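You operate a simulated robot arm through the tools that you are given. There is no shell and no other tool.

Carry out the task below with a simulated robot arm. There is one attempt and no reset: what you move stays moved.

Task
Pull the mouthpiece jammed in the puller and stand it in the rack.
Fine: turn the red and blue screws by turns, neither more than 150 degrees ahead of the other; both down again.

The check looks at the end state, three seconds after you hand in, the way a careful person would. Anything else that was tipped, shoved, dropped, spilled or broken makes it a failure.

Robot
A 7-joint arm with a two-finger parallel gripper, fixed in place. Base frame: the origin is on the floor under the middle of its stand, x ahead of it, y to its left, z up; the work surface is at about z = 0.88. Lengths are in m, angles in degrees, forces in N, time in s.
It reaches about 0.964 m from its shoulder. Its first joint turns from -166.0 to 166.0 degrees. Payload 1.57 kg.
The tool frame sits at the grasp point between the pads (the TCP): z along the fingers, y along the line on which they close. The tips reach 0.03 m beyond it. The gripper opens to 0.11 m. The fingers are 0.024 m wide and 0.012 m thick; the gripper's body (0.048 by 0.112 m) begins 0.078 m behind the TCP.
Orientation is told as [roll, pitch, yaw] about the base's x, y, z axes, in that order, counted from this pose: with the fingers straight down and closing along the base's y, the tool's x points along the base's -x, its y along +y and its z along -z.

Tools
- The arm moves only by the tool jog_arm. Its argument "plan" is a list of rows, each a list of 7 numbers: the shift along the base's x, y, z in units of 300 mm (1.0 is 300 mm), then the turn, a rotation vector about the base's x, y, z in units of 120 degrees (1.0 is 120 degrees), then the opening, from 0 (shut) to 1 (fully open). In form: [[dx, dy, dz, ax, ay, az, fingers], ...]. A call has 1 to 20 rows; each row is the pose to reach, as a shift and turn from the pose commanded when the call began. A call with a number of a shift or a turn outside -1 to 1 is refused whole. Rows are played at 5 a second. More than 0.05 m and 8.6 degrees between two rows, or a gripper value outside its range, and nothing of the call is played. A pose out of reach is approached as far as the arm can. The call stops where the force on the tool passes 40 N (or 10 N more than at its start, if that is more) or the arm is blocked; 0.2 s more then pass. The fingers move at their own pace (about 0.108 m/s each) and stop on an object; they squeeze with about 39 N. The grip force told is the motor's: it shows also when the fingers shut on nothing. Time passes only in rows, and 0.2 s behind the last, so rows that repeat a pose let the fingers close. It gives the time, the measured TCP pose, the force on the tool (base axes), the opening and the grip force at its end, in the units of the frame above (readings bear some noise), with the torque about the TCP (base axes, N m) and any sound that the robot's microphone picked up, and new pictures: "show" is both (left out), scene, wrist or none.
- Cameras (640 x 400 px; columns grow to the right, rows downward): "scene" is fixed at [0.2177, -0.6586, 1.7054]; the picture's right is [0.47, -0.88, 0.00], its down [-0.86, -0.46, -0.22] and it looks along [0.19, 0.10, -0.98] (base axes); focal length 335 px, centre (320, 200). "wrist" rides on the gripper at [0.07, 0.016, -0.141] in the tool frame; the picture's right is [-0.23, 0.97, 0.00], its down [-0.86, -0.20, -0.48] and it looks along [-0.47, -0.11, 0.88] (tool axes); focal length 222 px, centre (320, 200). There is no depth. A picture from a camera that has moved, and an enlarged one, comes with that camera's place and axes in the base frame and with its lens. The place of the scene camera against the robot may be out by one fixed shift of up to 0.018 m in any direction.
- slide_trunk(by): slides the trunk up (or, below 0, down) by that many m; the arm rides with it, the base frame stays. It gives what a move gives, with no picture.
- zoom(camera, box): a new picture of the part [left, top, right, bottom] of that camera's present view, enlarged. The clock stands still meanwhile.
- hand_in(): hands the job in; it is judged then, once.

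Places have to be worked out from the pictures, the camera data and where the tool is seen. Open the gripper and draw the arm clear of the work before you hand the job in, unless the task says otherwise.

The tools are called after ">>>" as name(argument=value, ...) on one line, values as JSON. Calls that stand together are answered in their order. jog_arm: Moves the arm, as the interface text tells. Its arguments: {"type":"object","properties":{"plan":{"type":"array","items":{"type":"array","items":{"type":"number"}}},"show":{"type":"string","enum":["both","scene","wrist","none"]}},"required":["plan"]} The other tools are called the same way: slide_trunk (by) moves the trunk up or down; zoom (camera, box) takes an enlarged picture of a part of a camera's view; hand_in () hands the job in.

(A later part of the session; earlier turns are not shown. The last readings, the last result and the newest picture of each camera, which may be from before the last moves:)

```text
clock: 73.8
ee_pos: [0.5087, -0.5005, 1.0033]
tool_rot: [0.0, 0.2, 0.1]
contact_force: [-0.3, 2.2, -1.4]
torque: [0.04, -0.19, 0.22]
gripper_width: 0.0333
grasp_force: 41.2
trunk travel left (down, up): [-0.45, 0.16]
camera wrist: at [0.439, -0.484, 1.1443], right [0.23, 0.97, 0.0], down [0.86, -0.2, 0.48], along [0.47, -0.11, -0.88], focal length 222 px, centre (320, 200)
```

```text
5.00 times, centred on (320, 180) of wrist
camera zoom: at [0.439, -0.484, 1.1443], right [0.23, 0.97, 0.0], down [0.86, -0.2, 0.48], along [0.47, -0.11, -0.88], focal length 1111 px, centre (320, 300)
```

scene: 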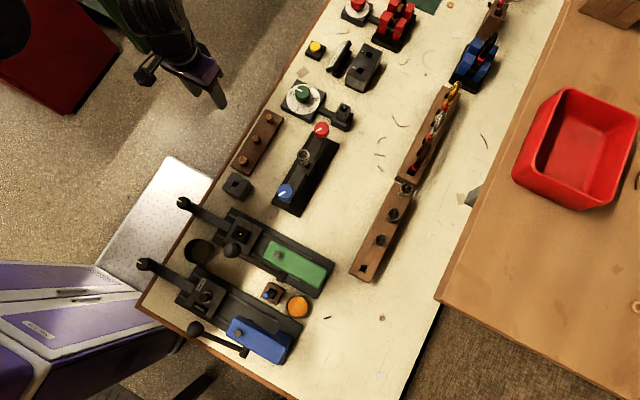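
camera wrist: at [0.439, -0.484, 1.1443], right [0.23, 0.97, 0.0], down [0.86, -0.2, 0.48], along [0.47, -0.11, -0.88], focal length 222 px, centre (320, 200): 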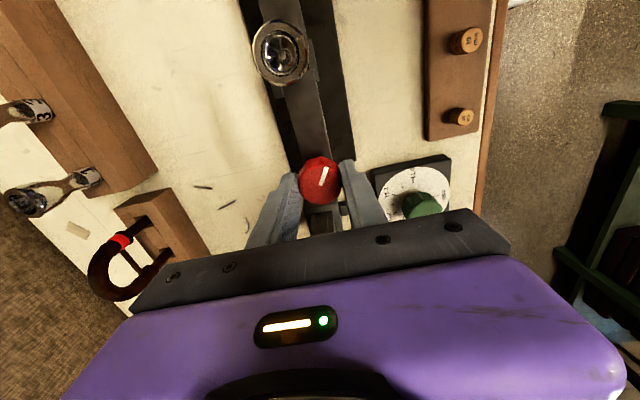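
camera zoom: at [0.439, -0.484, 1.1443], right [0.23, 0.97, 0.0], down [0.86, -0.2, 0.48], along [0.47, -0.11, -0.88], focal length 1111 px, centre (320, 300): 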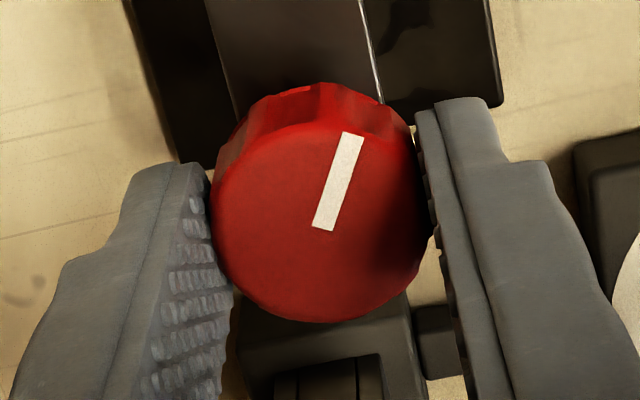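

Red still reads about 298°. I'll try 15° more clockwise, watching the torque.

>>> jog_arm(plan=[[0, 0, 0, 0, 0, -0.03, 0.1], [0, 0, 0, 0, 0, -0.06, 0.1], [0, 0, 0, 0, 0, -0.09, 0.1], [0, 0, 0, 0, 0, -0.125, 0.1]], show="wrist")

>>> zoom(camera="wrist", box=[280, 140, 360, 220])

```text
clock: 74.8
ee_pos: [0.5101, -0.4999, 1.0034]
tool_rot: [0.0, 0.0, -15.0]
contact_force: [-0.5, 2.2, 1.0]
torque: [0.09, 0.07, 0.32]
gripper_width: 0.0332
grasp_force: 41.5
trunk travel left (down, up): [-0.45, 0.16]
camera wrist: at [0.4457, -0.4663, 1.1442], right [0.47, 0.88, 0.0], down [0.77, -0.41, 0.48], along [0.42, -0.23, -0.88], focal length 222 px, centre (320, 200)
```

wrist: 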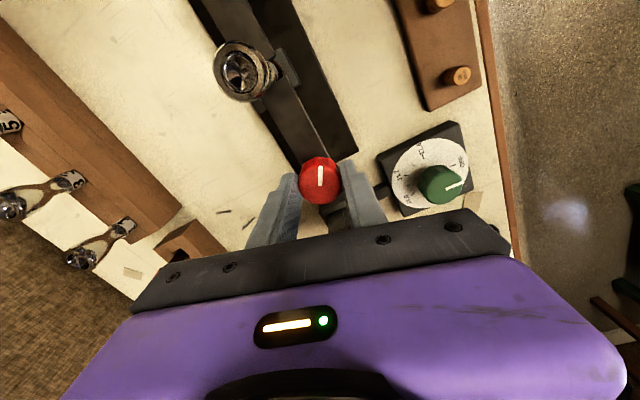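

```text
5.00 times, centred on (320, 180) of wrist
camera zoom: at [0.4457, -0.4663, 1.1442], right [0.47, 0.88, 0.0], down [0.77, -0.41, 0.48], along [0.42, -0.23, -0.88], focal length 1111 px, centre (320, 300)
```

zoom: 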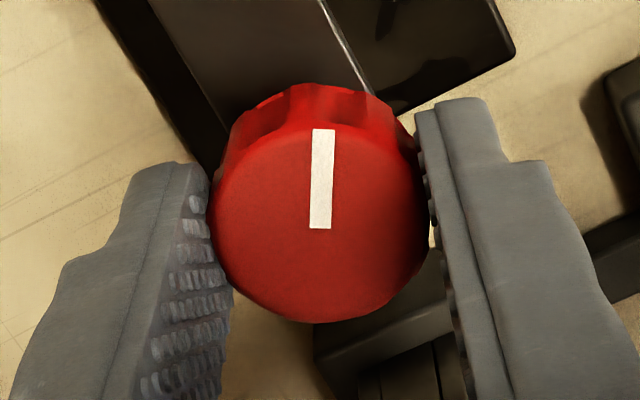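

The index has not moved from about 300° despite 0.3 N m, so 300° is the end of travel for both screws. Next is the mouthpiece itself. I'll release red, rise and go above the mouthpiece to check its position.

>>> jog_arm(plan=[[0, 0, 0, 0, 0, 0, 0.5], [0, 0, 0, 0, 0, 0, 0.5], [0, 0, 0.13, 0, 0, 0, 0.5], [0, 0, 0.26, 0, 0, 0.06, 0.5], [-0.1, 0, 0.3, 0, 0, 0.125, 0.5], [-0.2, 0, 0.3, 0, 0, 0.125, 0.5], [-0.282, 0.002, 0.3, 0, 0, 0.125, 0.5], [-0.282, 0.002, 0.3, 0, 0, 0.125, 0.5]], show="wrist")

>>> zoom(camera="wrist", box=[270, 110, 370, 210])

>>> zoom(camera="wrist", box=[0, 0, 240, 200])

```text
clock: 76.6
ee_pos: [0.4249, -0.4995, 1.0937]
tool_rot: [0.0, 0.1, 0.1]
contact_force: [-0.4, -0.2, 0.5]
torque: [-0.03, 0.02, 0.0]
gripper_width: 0.0551
grasp_force: 0.1
trunk travel left (down, up): [-0.45, 0.16]
camera wrist: at [0.3546, -0.4828, 1.234], right [0.22, 0.97, 0.0], down [0.86, -0.2, 0.48], along [0.47, -0.11, -0.88], focal length 222 px, centre (320, 200)
```

wrist: 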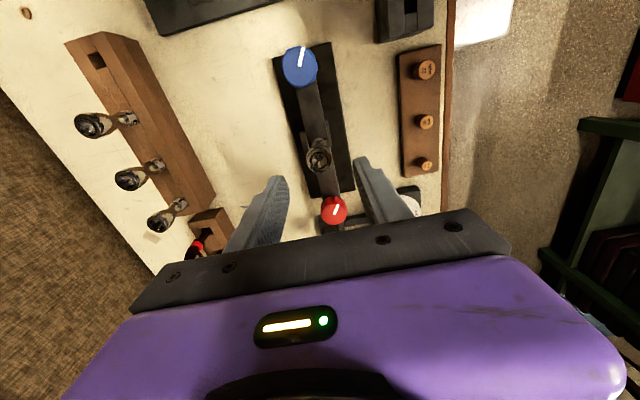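

```text
4.00 times, centred on (320, 160) of wrist
camera zoom: at [0.3546, -0.4828, 1.234], right [0.22, 0.97, 0.0], down [0.86, -0.2, 0.48], along [0.47, -0.11, -0.88], focal length 888 px, centre (320, 360)
```

zoom: 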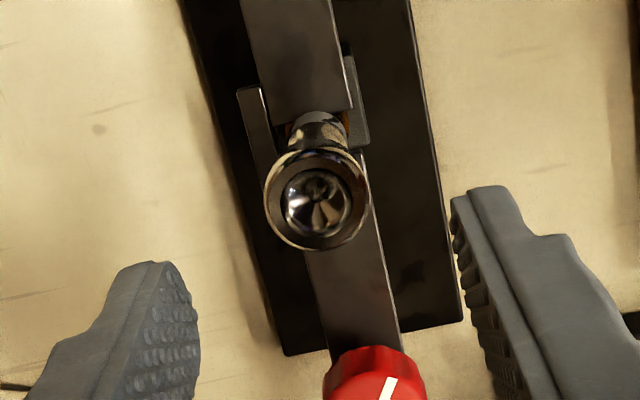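

```text
2.00 times, centred on (120, 100) of wrist
camera zoom: at [0.3546, -0.4828, 1.234], right [0.22, 0.97, 0.0], down [0.86, -0.2, 0.48], along [0.47, -0.11, -0.88], focal length 444 px, centre (720, 400)
```

zoom: 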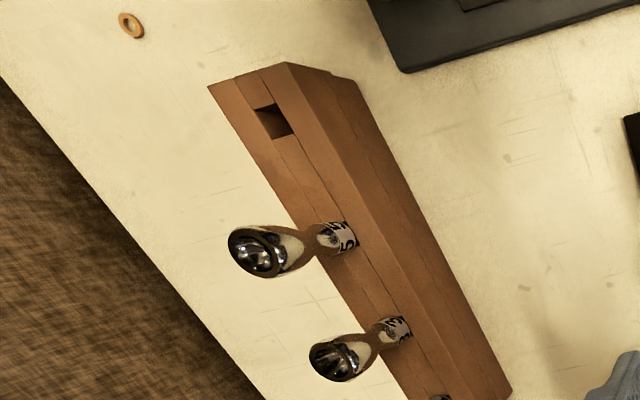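

The rim measures about 26.5 mm across at (0.424, -0.500), top near z = 1.02. The rack runs along x at y ≈ -0.732, with the free hole near x = 0.278. I'll lower around the mouthpiece's rim with the tips well above the bar.

>>> jog_arm(plan=[[-0.001, -0.002, -0.09, 0, 0, 0, 0.5], [-0.001, -0.002, -0.18, 0, 0, 0, 0.5], [-0.001, -0.002, -0.24, 0, 0, 0, 0.5], [-0.001, -0.002, -0.27, 0, 0, 0, 0.5], [-0.001, -0.002, -0.27, 0, 0, 0, 0.5]], show="both")

>>> zoom(camera="wrist", box=[260, 130, 380, 230])

>>> zoom(camera="scene", box=[270, 110, 350, 190])

```text
clock: 77.8
ee_pos: [0.4244, -0.4989, 1.0145]
tool_rot: [-0.1, -0.1, 0.1]
contact_force: [0.3, 0.0, -0.1]
torque: [-0.01, 0.0, 0.02]
gripper_width: 0.0549
grasp_force: 0.0
trunk travel left (down, up): [-0.45, 0.16]
camera wrist: at [0.3544, -0.4834, 1.1533], right [0.23, 0.97, 0.0], down [0.86, -0.2, 0.48], along [0.47, -0.11, -0.88], focal length 222 px, centre (320, 200)
```

scene: 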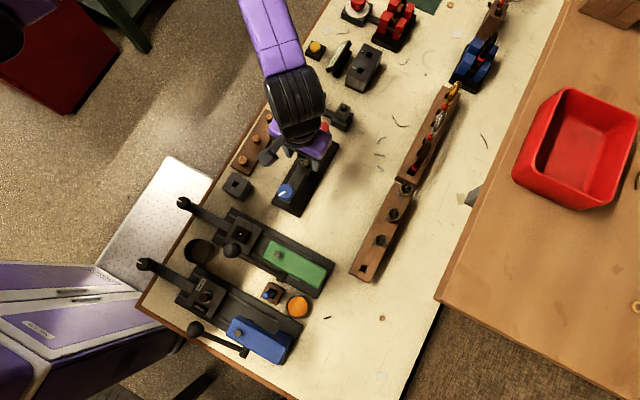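
wrist: 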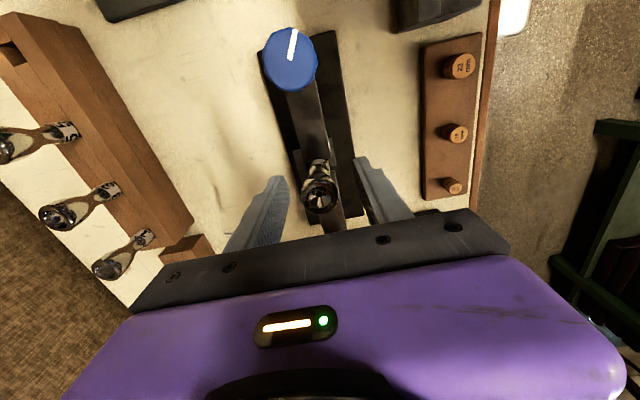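

```text
4.00 times, centred on (320, 180) of wrist
camera zoom: at [0.3544, -0.4834, 1.1533], right [0.23, 0.97, 0.0], down [0.86, -0.2, 0.48], along [0.47, -0.11, -0.88], focal length 888 px, centre (320, 280)
```

zoom: 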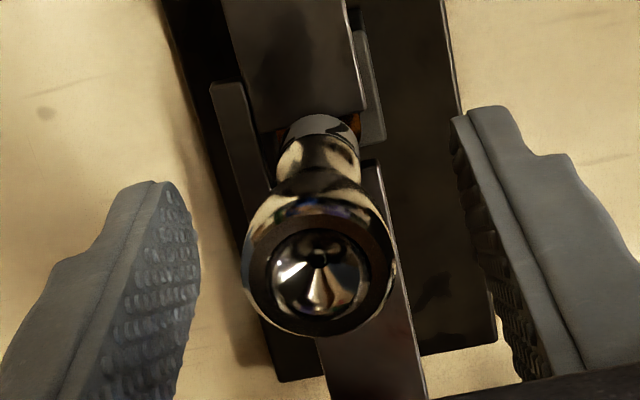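

```text
5.00 times, centred on (310, 150) of scene
camera zoom: at [0.2177, -0.6586, 1.7054], right [0.47, -0.88, 0.0], down [-0.86, -0.46, -0.22], along [0.19, 0.1, -0.98], focal length 1673 px, centre (370, 450)
```

zoom: 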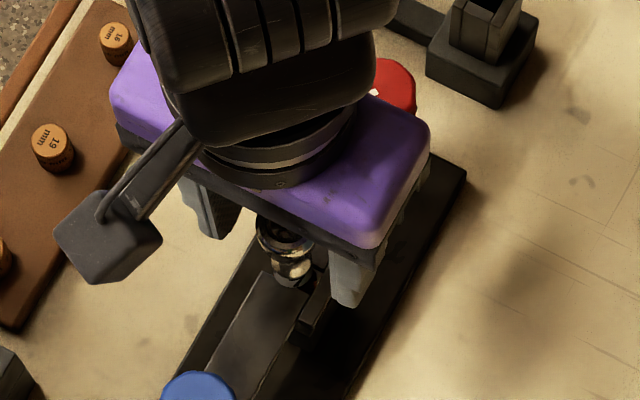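

The rim is centred between the fingers with its top about 5 mm above the TCP. I'll close on it.

>>> jog_arm(plan=[[0, 0, 0, 0, 0, 0, 0.3], [0, 0, 0, 0, 0, 0, 0.1], [0, 0, 0, 0, 0, 0, 0.1], [0, 0, 0, 0, 0, 0, 0.1]], show="wrist")

>>> zoom(camera="wrist", box=[260, 130, 380, 230])

```text
clock: 78.8
ee_pos: [0.4239, -0.4991, 1.0121]
tool_rot: [-0.1, 0.1, 0.1]
contact_force: [0.3, -2.4, 0.0]
torque: [-0.13, -0.02, -0.01]
gripper_width: 0.0257
grasp_force: 36.8
trunk travel left (down, up): [-0.45, 0.16]
camera wrist: at [0.3545, -0.4834, 1.1534], right [0.23, 0.97, 0.0], down [0.86, -0.2, 0.48], along [0.47, -0.11, -0.88], focal length 222 px, centre (320, 200)
```

wrist: 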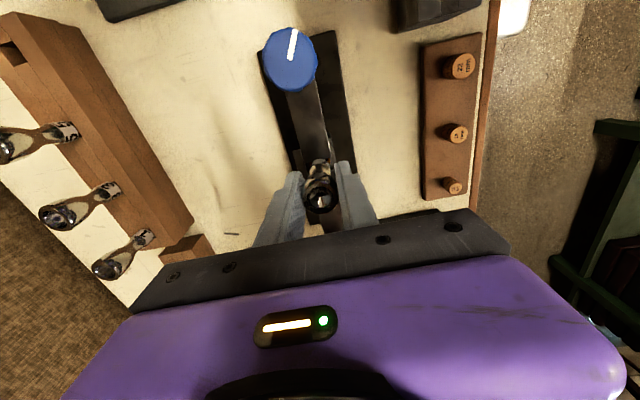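

```text
4.00 times, centred on (320, 180) of wrist
camera zoom: at [0.3545, -0.4834, 1.1534], right [0.23, 0.97, 0.0], down [0.86, -0.2, 0.48], along [0.47, -0.11, -0.88], focal length 888 px, centre (320, 280)
```

zoom: 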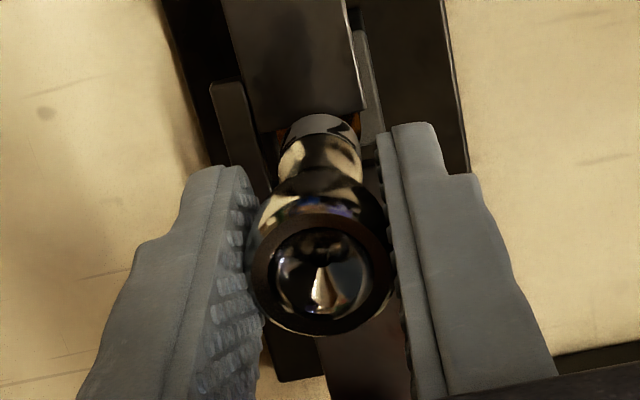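

The rim is held at 25.7 mm with little side force. I'll lift gently by 4 mm and read the vertical force to see if it comes free.

>>> jog_arm(plan=[[0, 0, 0.004, 0, 0, 0, 0.1], [0, 0, 0.008, 0, 0, 0, 0.1], [0, 0, 0.013, 0, 0, 0, 0.1], [0, 0, 0.013, 0, 0, 0, 0.1]], show="wrist")

>>> zoom(camera="wrist", box=[260, 130, 380, 230])

```text
clock: 79.8
ee_pos: [0.4236, -0.4996, 1.018]
tool_rot: [0.2, 0.0, 0.2]
contact_force: [2.1, 1.1, -3.1]
torque: [0.06, -0.14, 0.0]
gripper_width: 0.0255
grasp_force: 36.8
trunk travel left (down, up): [-0.45, 0.16]
camera wrist: at [0.3543, -0.4835, 1.1572], right [0.23, 0.97, 0.0], down [0.86, -0.2, 0.48], along [0.47, -0.11, -0.88], focal length 222 px, centre (320, 200)
```

wrist: 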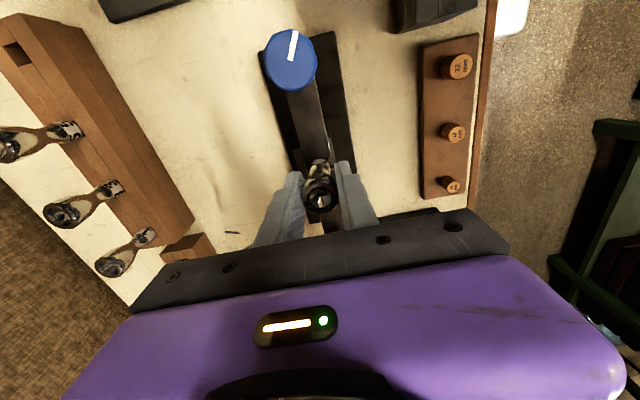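

```text
4.00 times, centred on (320, 180) of wrist
camera zoom: at [0.3543, -0.4835, 1.1572], right [0.23, 0.97, 0.0], down [0.86, -0.2, 0.48], along [0.47, -0.11, -0.88], focal length 888 px, centre (320, 280)
```

zoom: 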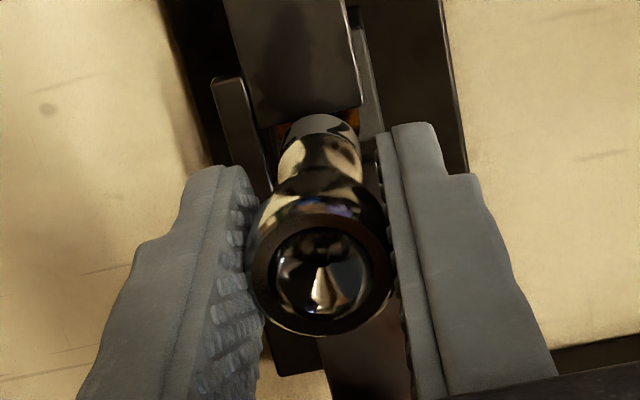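

The mouthpiece came up with the gripper at only about 3 N, so it is free. I'll keep lifting straight up out of the puller.

>>> jog_arm(plan=[[0, 0, 0.02, 0, 0, 0, 0.1], [0, 0, 0.04, 0, 0, 0, 0.1], [0, 0, 0.07, 0, 0, 0, 0.1], [0, 0, 0.1, 0, 0, 0, 0.1], [0, 0, 0.14, 0, 0, 0, 0.1], [0, 0, 0.18, 0, 0, 0, 0.1], [0, 0, 0.22, 0, 0, 0, 0.1], [0, 0, 0.27, 0, 0, 0, 0.1], [0, 0, 0.32, 0, 0, 0, 0.1], [0, 0, 0.36, 0, 0, 0, 0.1], [0, 0, 0.36, 0, 0, 0, 0.1]], show="both")

>>> zoom(camera="wrist", box=[260, 100, 380, 230])

>>> zoom(camera="scene", box=[260, 100, 360, 220])

```text
clock: 82.2
ee_pos: [0.4236, -0.4998, 1.1244]
tool_rot: [0.0, 0.0, 0.2]
contact_force: [0.3, -0.4, -0.8]
torque: [0.02, 0.0, 0.0]
gripper_width: 0.0255
grasp_force: 37.1
trunk travel left (down, up): [-0.45, 0.16]
camera wrist: at [0.3538, -0.4839, 1.2653], right [0.23, 0.97, 0.0], down [0.86, -0.2, 0.48], along [0.47, -0.11, -0.88], focal length 222 px, centre (320, 200)
```

scene: 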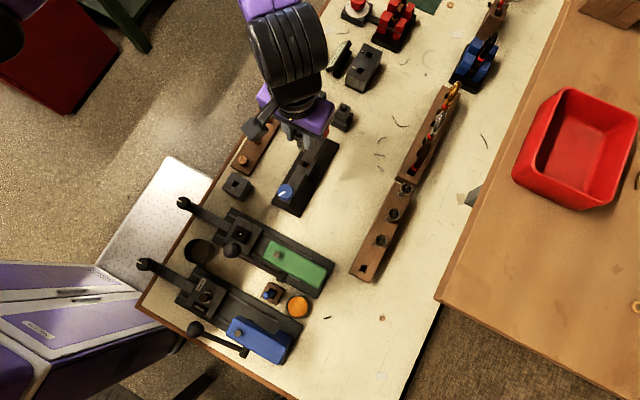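
wrist: 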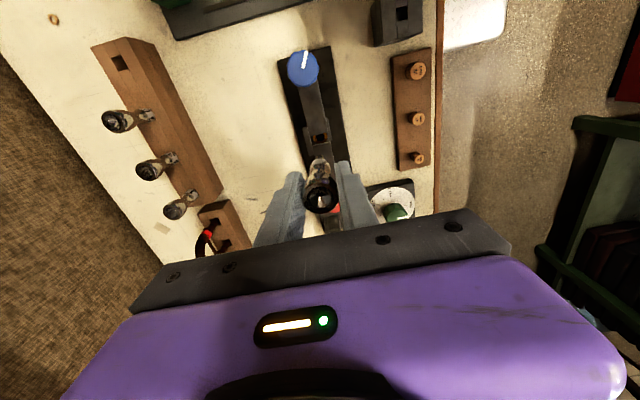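

```text
3.08 times, centred on (320, 165) of wrist
camera zoom: at [0.3538, -0.4839, 1.2653], right [0.23, 0.97, 0.0], down [0.86, -0.2, 0.48], along [0.47, -0.11, -0.88], focal length 684 px, centre (320, 308)
```

zoom: 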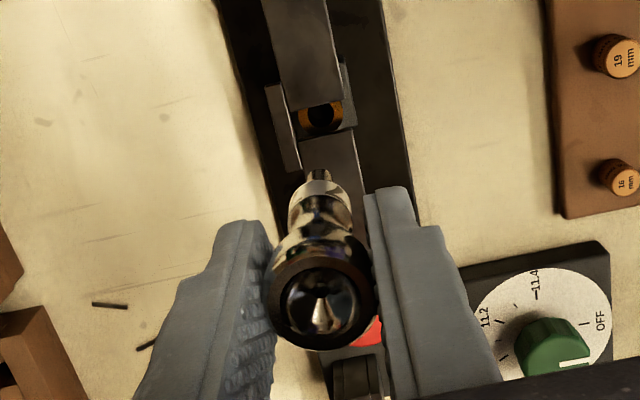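

```text
3.33 times, centred on (310, 160) of scene
camera zoom: at [0.2177, -0.6586, 1.7054], right [0.47, -0.88, 0.0], down [-0.86, -0.46, -0.22], along [0.19, 0.1, -0.98], focal length 1115 px, centre (353, 333)
```

zoom: 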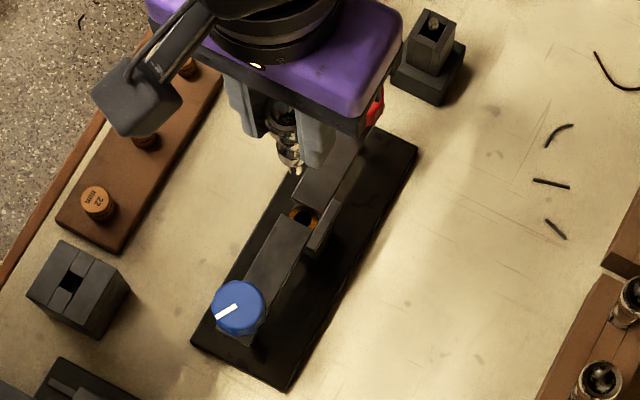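

The mouthpiece is clear of the puller, with the shank end visible and the receiver empty. I'll carry it towards the rack at a safe height and look at the free hole.

>>> jog_arm(plan=[[0, 0, 0.09, 0, 0, 0, 0.1], [-0.07, -0.067, 0.12, 0, 0, 0, 0.1], [-0.14, -0.134, 0.12, 0, 0, 0, 0.1], [-0.22, -0.2, 0.12, 0, 0, 0, 0.1], [-0.3, -0.27, 0.12, 0, 0, 0, 0.1], [-0.38, -0.34, 0.12, 0, 0, 0, 0.1], [-0.44, -0.41, 0.12, 0, 0, 0, 0.1], [-0.487, -0.467, 0.12, 0, 0, 0, 0.1], [-0.487, -0.467, 0.12, 0, 0, 0, 0.1]], show="both")

>>> zoom(camera="wrist", box=[180, 60, 340, 220])

>>> zoom(camera="scene", box=[340, 180, 430, 290])

```text
clock: 84.2
ee_pos: [0.2776, -0.641, 1.1615]
tool_rot: [0.0, 0.0, 0.1]
contact_force: [-0.7, -0.1, -1.3]
torque: [0.01, 0.03, -0.01]
gripper_width: 0.0257
grasp_force: 37.0
trunk travel left (down, up): [-0.45, 0.16]
camera wrist: at [0.208, -0.624, 1.3013], right [0.23, 0.97, 0.0], down [0.86, -0.2, 0.48], along [0.47, -0.11, -0.88], focal length 222 px, centre (320, 200)
```

scene: 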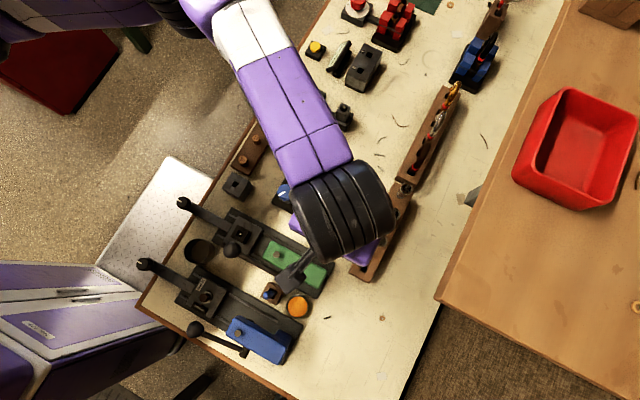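
wrist: 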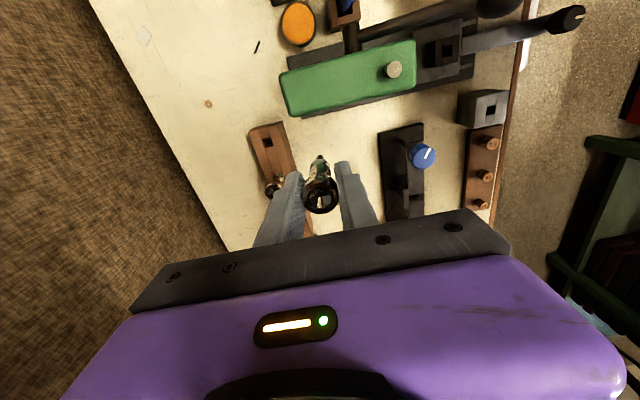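

```text
2.50 times, centred on (260, 140) of wrist
camera zoom: at [0.208, -0.624, 1.3013], right [0.23, 0.97, 0.0], down [0.86, -0.2, 0.48], along [0.47, -0.11, -0.88], focal length 555 px, centre (470, 350)
```

zoom: 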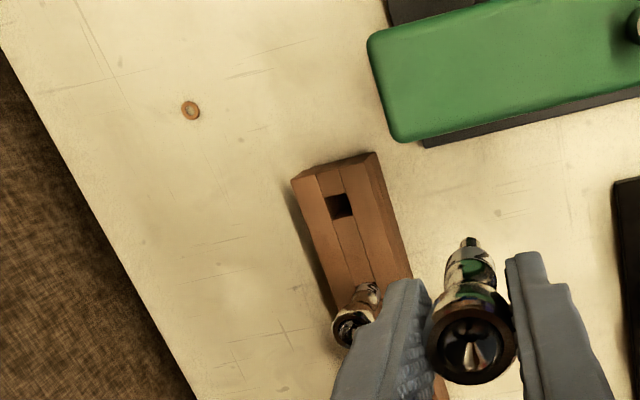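

```text
3.64 times, centred on (385, 235) of scene
camera zoom: at [0.2177, -0.6586, 1.7054], right [0.47, -0.88, 0.0], down [-0.86, -0.46, -0.22], along [0.19, 0.1, -0.98], focal length 1217 px, centre (84, 73)
```

zoom: 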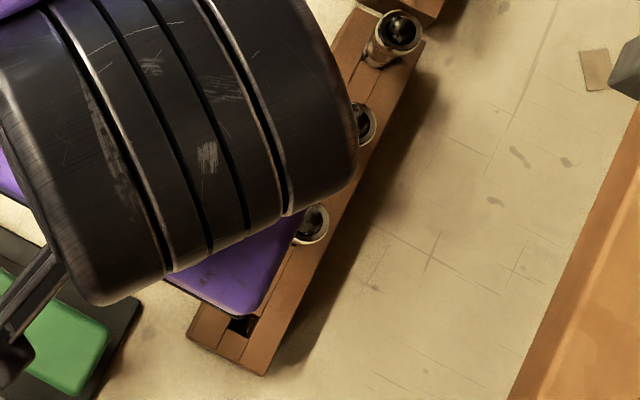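

Triangulating two views gives the hole's top at (0.2787, -0.7287, 0.934), about 18 mm square. The shank tip is about 86 mm below the TCP. The green press is tall, about 1.09, but its x extent (up to about 0.24) leaves clearance. I'll move over the hole at this height and then lower until the tip is about 10 mm above the rack.

>>> jog_arm(plan=[[0.001, -0.1, 0, 0, 0, 0, 0.1], [0.002, -0.2, 0, 0, 0, 0, 0.1], [0.002, -0.294, 0, 0, 0, 0, 0.1], [0.002, -0.294, -0.08, 0, 0, 0, 0.1], [0.002, -0.294, -0.16, 0, 0, 0, 0.1], [0.002, -0.294, -0.24, 0, 0, 0, 0.1], [0.002, -0.294, -0.32, 0, 0, 0, 0.1], [0.002, -0.294, -0.38, 0, 0, 0, 0.1], [0.002, -0.294, -0.42, 0, 0, 0, 0.1], [0.002, -0.294, -0.42, 0, 0, 0, 0.1]], show="both")

>>> zoom(camera="wrist", box=[260, 90, 380, 230])

>>> zoom(camera="scene", box=[310, 190, 420, 310])

```text
clock: 86.4
ee_pos: [0.2779, -0.7236, 1.0358]
tool_rot: [0.0, 0.0, 0.1]
contact_force: [-0.1, 0.2, -0.5]
torque: [0.03, 0.02, 0.0]
gripper_width: 0.0258
grasp_force: 37.7
out of reach, approached as far as the arm can: row 3, 4, 5, 6, 7, 8, 9, 10
trunk travel left (down, up): [-0.45, 0.16]
camera wrist: at [0.2084, -0.7071, 1.175], right [0.23, 0.97, 0.0], down [0.86, -0.2, 0.48], along [0.47, -0.11, -0.88], focal length 222 px, centre (320, 200)
```

scene: 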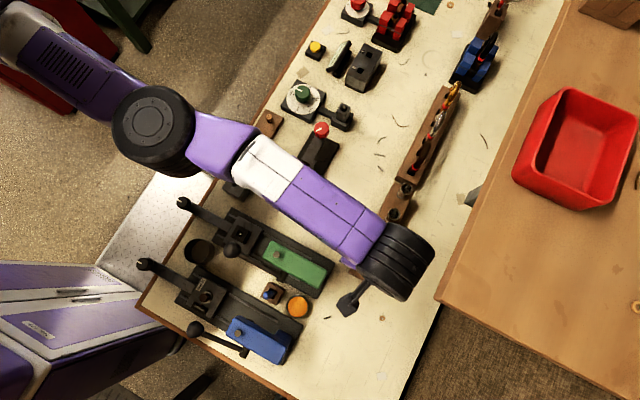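
wrist: 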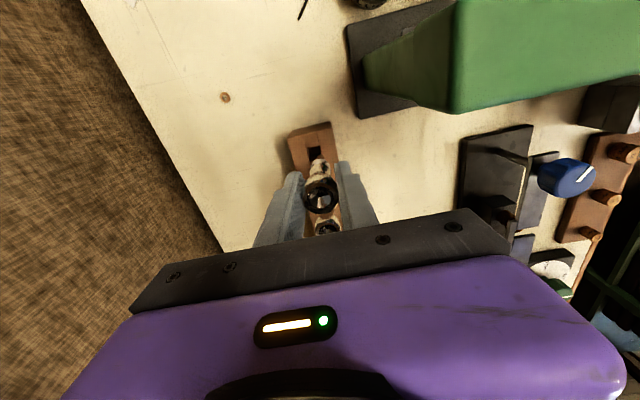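

```text
2.86 times, centred on (320, 160) of wrist
camera zoom: at [0.2084, -0.7071, 1.175], right [0.23, 0.97, 0.0], down [0.86, -0.2, 0.48], along [0.47, -0.11, -0.88], focal length 635 px, centre (320, 314)
```

zoom: 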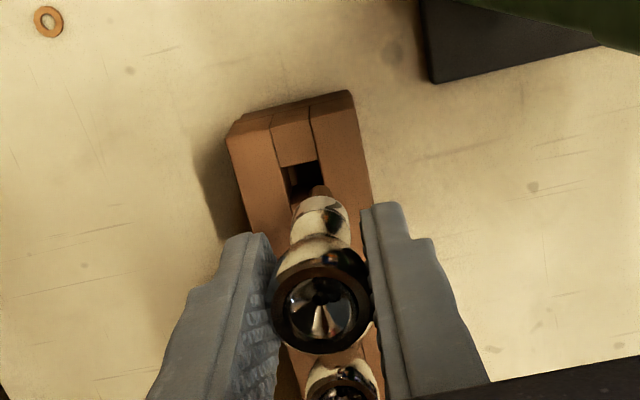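

```text
3.33 times, centred on (365, 250) of scene
camera zoom: at [0.2177, -0.6586, 1.7054], right [0.47, -0.88, 0.0], down [-0.86, -0.46, -0.22], along [0.19, 0.1, -0.98], focal length 1115 px, centre (170, 33)
```

zoom: 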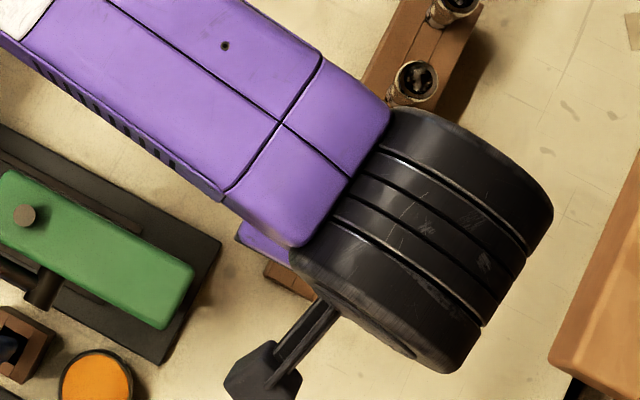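

The arm ran out of reach about 5 mm short in y. The trunk height should fix this, but I need to know which way. I'll raise back up while asking for the target y and see how the shortfall changes.

>>> jog_arm(plan=[[0, 0, 0.08, 0, 0, 0, 0.1], [0, 0, 0.16, 0, 0, 0, 0.1], [0, -0.01, 0.24, 0, 0, 0, 0.1], [0.002, -0.017, 0.33, 0, 0, 0, 0.1], [0.002, -0.017, 0.33, 0, 0, 0, 0.1]], show="wrist")

```text
clock: 87.6
ee_pos: [0.2785, -0.7107, 1.1168]
tool_rot: [1.2, 0.0, -0.2]
contact_force: [-0.6, -0.6, -0.6]
torque: [0.0, -0.01, -0.02]
gripper_width: 0.0254
grasp_force: 37.3
out of reach, approached as far as the arm can: row 3, 4, 5
trunk travel left (down, up): [-0.45, 0.16]
camera wrist: at [0.2093, -0.6976, 1.2568], right [0.23, 0.97, 0.02], down [0.85, -0.21, 0.47], along [0.47, -0.09, -0.88], focal length 222 px, centre (320, 200)
```

wrist: 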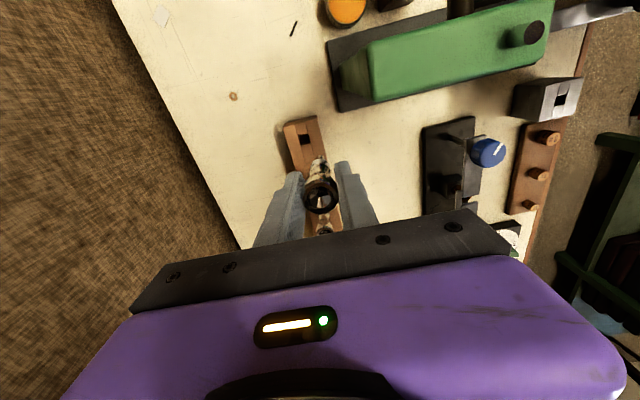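

The shortfall grows with height, so the wrist is above the shoulder and raising the trunk will help. I'll slide it up 0.12 m; the arm and mouthpiece ride up with it, clear of everything.

>>> slide_trunk(by=0.12)

```text
clock: 88.7
ee_pos: [0.2743, -0.6786, 1.1243]
tool_rot: [8.5, 0.8, -0.1]
contact_force: [-0.4, -0.3, -0.7]
torque: [-0.04, -0.01, 0.04]
gripper_width: 0.0255
grasp_force: 36.8
trunk travel left (down, up): [-0.543, 0.067]
stopped: the arm was blocked; the commanded pose is now the measured one
```

The trunk rose 0.093 m and then stopped as blocked, with the tool tilted 8.5° in roll. I need to see what happened before moving on.

>>> zoom(camera="scene", box=[0, 0, 640, 400])

>>> zoom(camera="wrist", box=[0, 0, 640, 400])

```text
1.00 times, centred on (320, 200) of scene (not enlarged: the box is as wide or as high as the picture)
camera zoom: at [0.2177, -0.6586, 1.7054], right [0.47, -0.88, 0.0], down [-0.86, -0.46, -0.22], along [0.19, 0.1, -0.98], focal length 335 px, centre (320, 200)
```

zoom: 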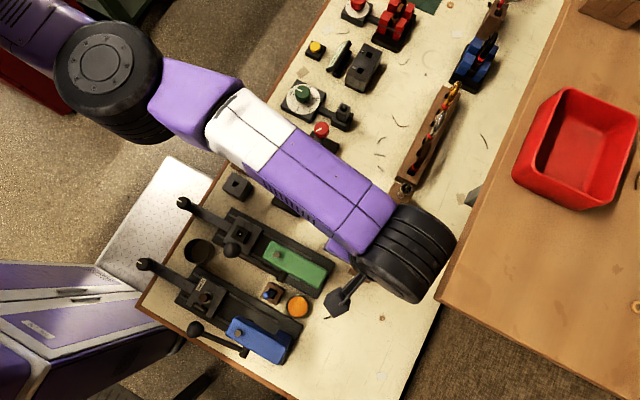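

```text
1.00 times, centred on (320, 200) of wrist (not enlarged: the box is as wide or as high as the picture)
camera zoom: at [0.2075, -0.6829, 1.2655], right [0.23, 0.96, 0.14], down [0.86, -0.27, 0.43], along [0.45, 0.02, -0.89], focal length 222 px, centre (320, 200)
```

zoom: 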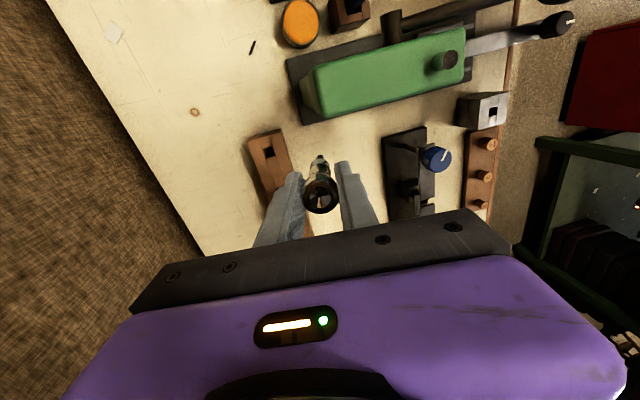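

Nothing was touched. The arm was fully stretched when the trunk moved and could not follow cleanly, so it tilted. I'll bring the tool back upright at this spot, slightly closer in, then check the pose.

>>> jog_arm(plan=[[0, 0.01, 0, -0.02, -0.002, 0, 0.1], [0, 0.02, 0, -0.04, -0.004, 0, 0.1], [0, 0.03, 0, -0.06, -0.006, 0, 0.1], [0, 0.03, 0, -0.071, -0.007, 0, 0.1], [0, 0.03, 0, -0.071, -0.007, 0, 0.1]], show="wrist")

```text
clock: 89.9
ee_pos: [0.2741, -0.6775, 1.1199]
tool_rot: [0.1, -0.3, -0.1]
contact_force: [-0.3, 0.1, -1.0]
torque: [0.01, -0.01, 0.01]
gripper_width: 0.0258
grasp_force: 37.3
trunk travel left (down, up): [-0.543, 0.067]
camera wrist: at [0.2049, -0.6612, 1.2602], right [0.23, 0.97, 0.0], down [0.85, -0.2, 0.48], along [0.47, -0.11, -0.88], focal length 222 px, centre (320, 200)
```

wrist: 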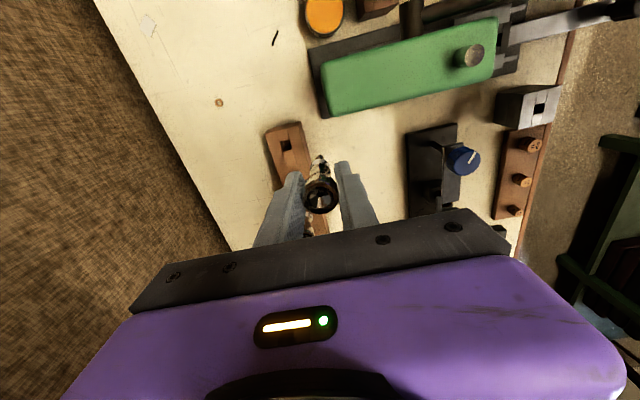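

The tool is upright again at y ≈ -0.678 with no reach warning. I'll try moving over the hole again at this height.

>>> jog_arm(plan=[[0.004, -0.05, -0.02, 0, 0, 0, 0.1], [0.008, -0.1, -0.04, 0, 0, 0, 0.1], [0.0127, -0.14, -0.064, 0, 0, 0, 0.1], [0.0127, -0.1703, -0.064, 0, 0, 0, 0.1], [0.0127, -0.1703, -0.064, 0, 0, 0, 0.1]], show="wrist")

```text
clock: 91.1
ee_pos: [0.2799, -0.7209, 1.1016]
tool_rot: [0.1, -0.2, -0.1]
contact_force: [-0.4, -0.1, -0.9]
torque: [0.01, 0.04, 0.0]
gripper_width: 0.0255
grasp_force: 37.0
out of reach, approached as far as the arm can: row 4, 5
trunk travel left (down, up): [-0.543, 0.067]
camera wrist: at [0.21, -0.7056, 1.2407], right [0.23, 0.97, 0.0], down [0.85, -0.2, 0.48], along [0.47, -0.11, -0.88], focal length 222 px, centre (320, 200)
```

wrist: 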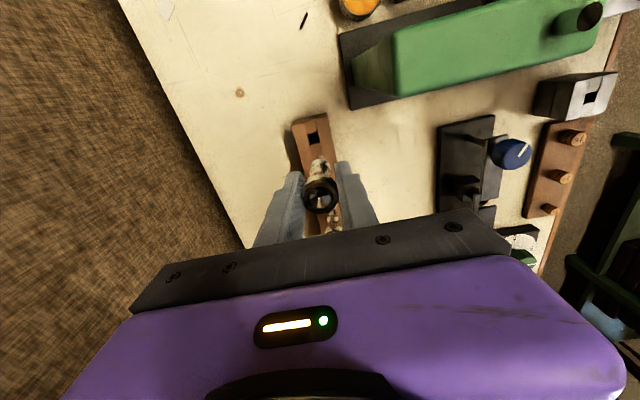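

With the tool exactly vertical, the reach tops out about 5 mm short of the hole at any trunk height. A 3° outward tilt gains about 10 mm, and the loose square hole can take that. With the tilt the TCP belongs at y ≈ -0.724 so the tip is over the hole. I'll tilt and lower until the tip is about 30 mm above the rack.

>>> jog_arm(plan=[[-0.002, -0.002, 0, -0.012, 0.001, 0, 0.1], [-0.0043, -0.0073, -0.03, -0.025, 0.002, 0, 0.1], [-0.0043, -0.0073, -0.09, -0.025, 0.002, 0, 0.1], [-0.0043, -0.0073, -0.14, -0.025, 0.002, 0, 0.1], [-0.0043, -0.0073, -0.1657, -0.025, 0.002, 0, 0.1], [-0.0043, -0.0073, -0.1657, -0.025, 0.002, 0, 0.1]], show="both")

>>> zoom(camera="wrist", box=[270, 100, 370, 220])

```text
clock: 92.5
ee_pos: [0.2775, -0.7226, 1.0497]
tool_rot: [-2.8, 0.0, -0.1]
contact_force: [0.2, -0.3, 0.1]
torque: [0.01, -0.02, 0.01]
gripper_width: 0.0255
grasp_force: 37.2
trunk travel left (down, up): [-0.543, 0.067]
camera wrist: at [0.2087, -0.7002, 1.19], right [0.23, 0.97, -0.05], down [0.86, -0.18, 0.49], along [0.47, -0.15, -0.87], focal length 222 px, centre (320, 200)
```

scene: 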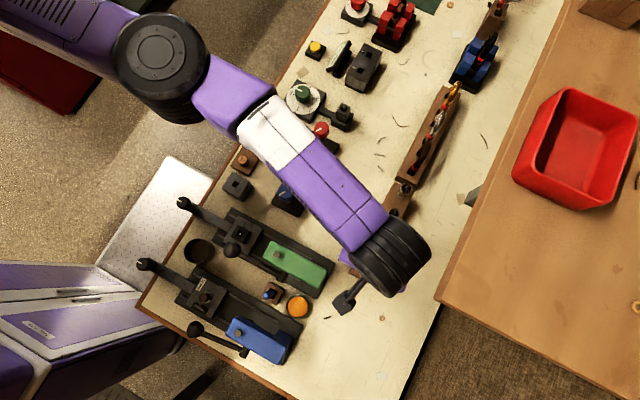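
wrist: 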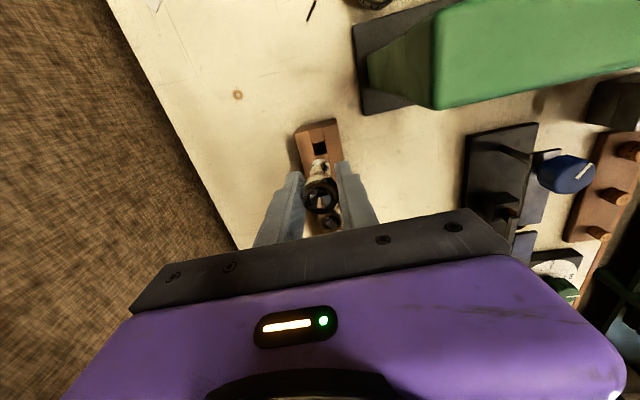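

```text
3.33 times, centred on (320, 160) of wrist
camera zoom: at [0.2087, -0.7002, 1.19], right [0.23, 0.97, -0.05], down [0.86, -0.18, 0.49], along [0.47, -0.15, -0.87], focal length 740 px, centre (320, 333)
```

zoom: 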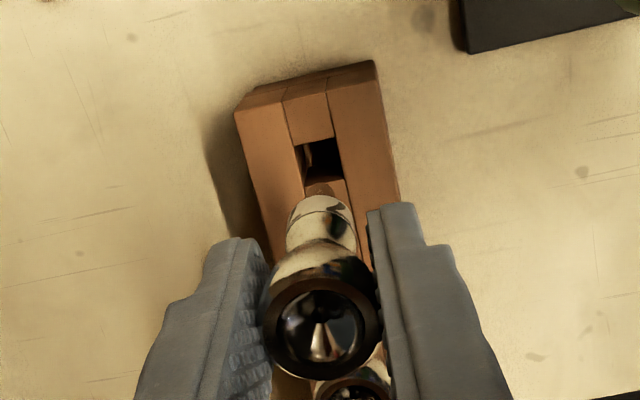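

The projected hole centre and shank tip line up within about 1 mm in the image. I'll lower 40 mm in small steps so the tip enters the hole, then check forces.

>>> jog_arm(plan=[[0, 0, -0.02, 0, 0, 0, 0.1], [0, 0, -0.04, 0, 0, 0, 0.1], [0, 0, -0.06, 0, 0, 0, 0.1], [0, 0, -0.08, 0, 0, 0, 0.1], [0, 0, -0.095, 0, 0, 0, 0.1], [0, 0, -0.11, 0, 0, 0, 0.1], [0, 0, -0.12, 0, 0, 0, 0.1], [0, 0, -0.133, 0, 0, 0, 0.1], [0, 0, -0.133, 0, 0, 0, 0.1]], show="both")

>>> zoom(camera="wrist", box=[270, 100, 370, 220])

```text
clock: 94.5
ee_pos: [0.2786, -0.7226, 1.0111]
tool_rot: [-3.0, 0.0, -0.1]
contact_force: [0.4, 0.8, -1.9]
torque: [0.06, -0.01, 0.01]
gripper_width: 0.0257
grasp_force: 36.9
trunk travel left (down, up): [-0.543, 0.067]
camera wrist: at [0.2087, -0.6999, 1.1502], right [0.23, 0.97, -0.05], down [0.86, -0.18, 0.49], along [0.46, -0.15, -0.87], focal length 222 px, centre (320, 200)
```

scene: 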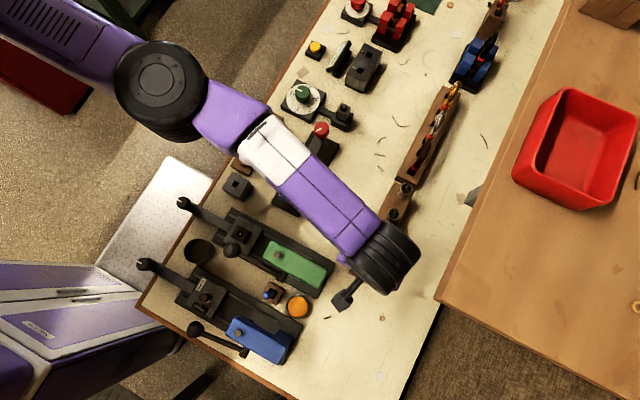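
wrist: 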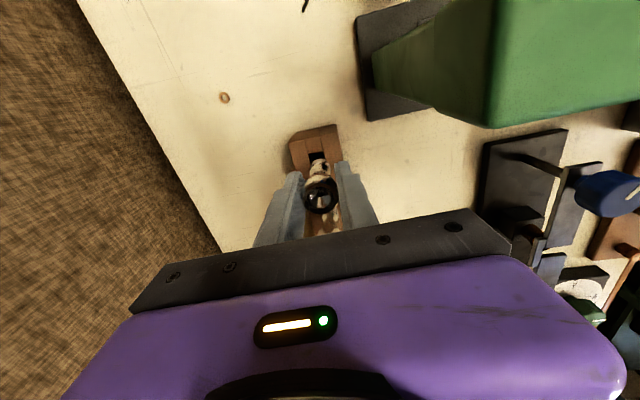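

```text
3.33 times, centred on (320, 160) of wrist
camera zoom: at [0.2087, -0.6999, 1.1502], right [0.23, 0.97, -0.05], down [0.86, -0.18, 0.49], along [0.46, -0.15, -0.87], focal length 740 px, centre (320, 333)
```

zoom: 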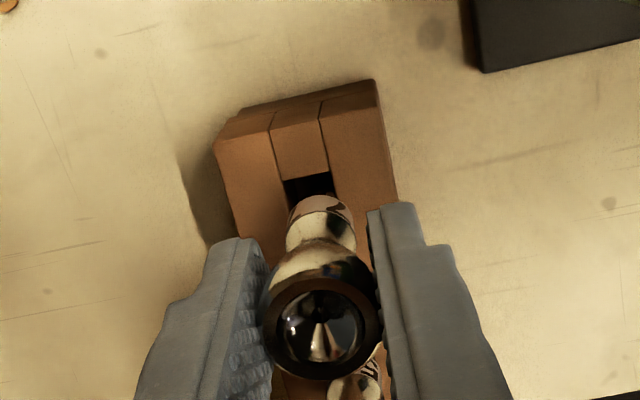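

No contact yet, and the tip is about 10 mm inside the hole, maybe 1 mm off centre in y. I'll correct that and continue down slowly to the seated height.

>>> jog_arm(plan=[[0, -0.0033, -0.01, 0, 0, 0, 0.1], [0, -0.0033, -0.02, 0, 0, 0, 0.1], [0, -0.0033, -0.03, 0, 0, 0, 0.1], [0, -0.0033, -0.04, 0, 0, 0, 0.1], [0, -0.0033, -0.05, 0, 0, 0, 0.1], [0, -0.0033, -0.058, 0, 0, 0, 0.1], [0, -0.0033, -0.064, 0, 0, 0, 0.1], [0, -0.0033, -0.064, 0, 0, 0, 0.1]], show="both")

>>> zoom(camera="wrist", box=[270, 100, 370, 220])

```text
clock: 96.3
ee_pos: [0.278, -0.7235, 0.992]
tool_rot: [-3.1, 0.1, -0.2]
contact_force: [0.0, -8.7, 3.9]
torque: [-0.52, -0.03, 0.0]
gripper_width: 0.0255
grasp_force: 36.6
trunk travel left (down, up): [-0.543, 0.067]
camera wrist: at [0.2086, -0.7002, 1.1315], right [0.23, 0.97, -0.05], down [0.86, -0.18, 0.49], along [0.46, -0.15, -0.87], focal length 222 px, centre (320, 200)
```

scene: 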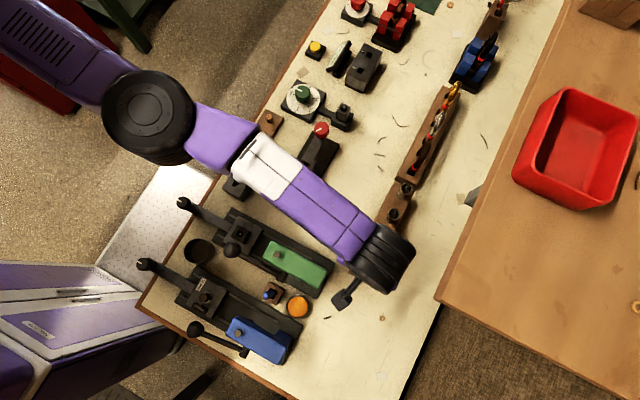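
wrist: 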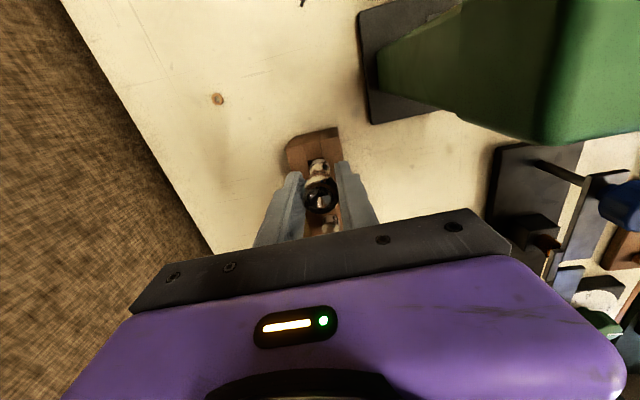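

```text
3.33 times, centred on (320, 160) of wrist
camera zoom: at [0.2086, -0.7002, 1.1315], right [0.23, 0.97, -0.05], down [0.86, -0.18, 0.49], along [0.46, -0.15, -0.87], focal length 740 px, centre (320, 333)
```

zoom: 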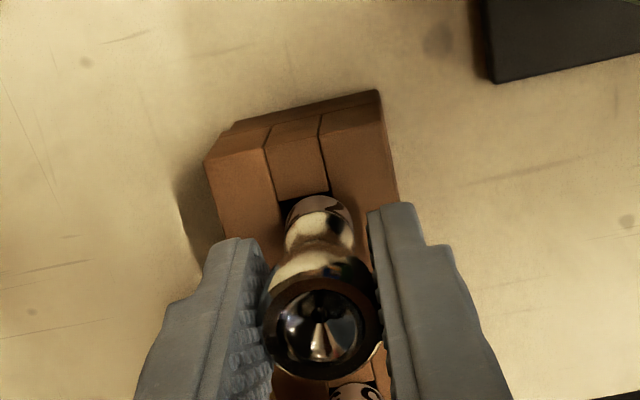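

The readings show contact at about rack-top level on the hole's +y edge: (0, -8.7, +3.9) N and -0.52 N m. That means I should shift about 2 mm in -y. The height is already within a few millimetres of seated.

>>> jog_arm(plan=[[0, -0.003, 0.004, 0, 0, 0, 0.1], [0, -0.006, 0.004, 0, 0, 0, 0.1], [0, -0.008, 0.004, 0, 0, 0, 0.1], [0, -0.008, 0.004, 0, 0, 0, 0.1]], show="none")

```text
clock: 97.3
ee_pos: [0.2776, -0.7223, 0.9922]
tool_rot: [-2.7, 0.2, -0.1]
contact_force: [-0.7, -8.0, -2.9]
torque: [-0.53, 0.03, -0.02]
gripper_width: 0.0257
grasp_force: 37.2
out of reach, approached as far as the arm can: row 2, 3, 4
trunk travel left (down, up): [-0.543, 0.067]
```

That y shift is out of reach at this low relative height. Instead I'll tilt 2° further about the TCP, which moves the collar about 2 mm in -y without needing more reach, and check that the side force drops.

>>> jog_arm(plan=[[0, 0, 0.004, -0.006, 0, 0, 0.1], [0, 0, 0.006, -0.012, 0, 0, 0.1], [0, 0, 0.006, -0.018, 0, 0, 0.1], [0, 0, 0.006, -0.018, 0, 0, 0.1]], show="wrist")

>>> zoom(camera="wrist", box=[270, 100, 370, 220])

```text
clock: 98.3
ee_pos: [0.278, -0.7284, 0.9938]
tool_rot: [-4.8, 0.0, -0.1]
contact_force: [2.3, 11.2, 3.7]
torque: [0.76, -0.17, 0.02]
gripper_width: 0.0256
grasp_force: 36.6
out of reach, approached as far as the arm can: row 3, 4
trunk travel left (down, up): [-0.543, 0.067]
camera wrist: at [0.2087, -0.7002, 1.1319], right [0.23, 0.97, -0.08], down [0.85, -0.16, 0.49], along [0.47, -0.18, -0.87], focal length 222 px, centre (320, 200)
```

wrist: 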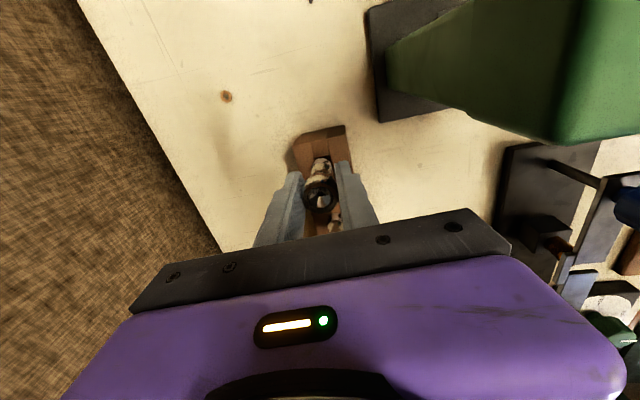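

```text
3.33 times, centred on (320, 160) of wrist
camera zoom: at [0.2087, -0.7002, 1.1319], right [0.23, 0.97, -0.08], down [0.85, -0.16, 0.49], along [0.47, -0.18, -0.87], focal length 740 px, centre (320, 333)
```

zoom: 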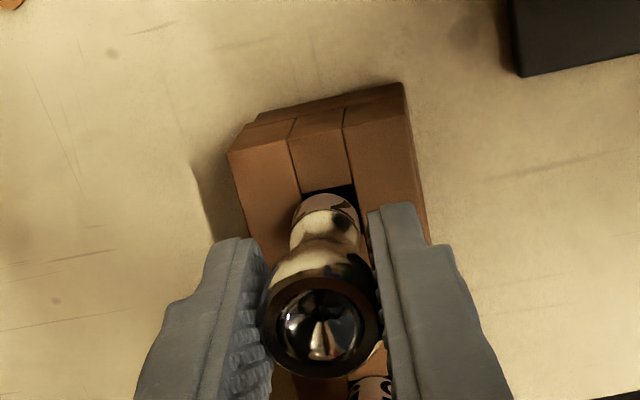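

Now the force is +11 N in y, meaning it touches the opposite (-y) wall, because the arm actually gained 4.6 mm in y. The two contacts bracket the centre, so I'll move back +3.3 mm in y.

>>> jog_arm(plan=[[0, 0.004, 0, 0, 0, 0, 0.1], [0, 0.008, 0, 0, 0, 0, 0.1], [0, 0.011, 0, 0, 0, 0, 0.1], [0, 0.011, 0, 0, 0, 0, 0.1]], show="none")

```text
clock: 99.3
ee_pos: [0.2783, -0.7288, 0.993]
tool_rot: [-4.9, 0.0, 0.0]
contact_force: [3.4, 9.6, 2.3]
torque: [0.72, -0.29, 0.06]
gripper_width: 0.026
grasp_force: 37.3
out of reach, approached as far as the arm can: row 3, 4
trunk travel left (down, up): [-0.543, 0.067]
```

The pose hardly changed, so the arm is right at its reach limit and commands there are unreliable. I'll check the true pose from the camera data.

>>> zoom(camera="wrist", box=[250, 90, 390, 230])

>>> zoom(camera="scene", box=[310, 200, 410, 300])

```text
2.86 times, centred on (320, 160) of wrist
camera zoom: at [0.2083, -0.7006, 1.1316], right [0.23, 0.97, -0.08], down [0.86, -0.16, 0.49], along [0.47, -0.18, -0.87], focal length 635 px, centre (320, 314)
```

zoom: 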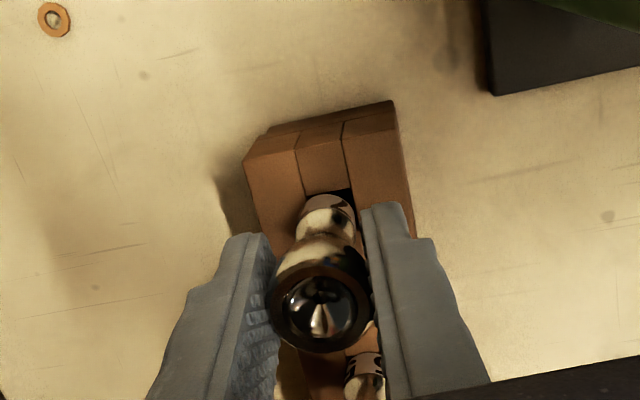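

```text
4.00 times, centred on (360, 250) of scene
camera zoom: at [0.2177, -0.6586, 1.7054], right [0.47, -0.88, 0.0], down [-0.86, -0.46, -0.22], along [0.19, 0.1, -0.98], focal length 1338 px, centre (160, 0)
```

zoom: 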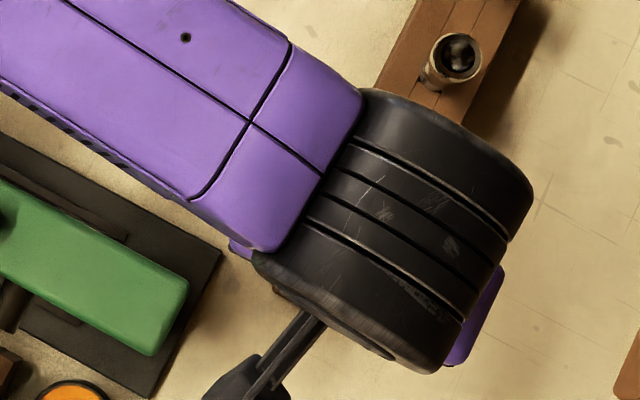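

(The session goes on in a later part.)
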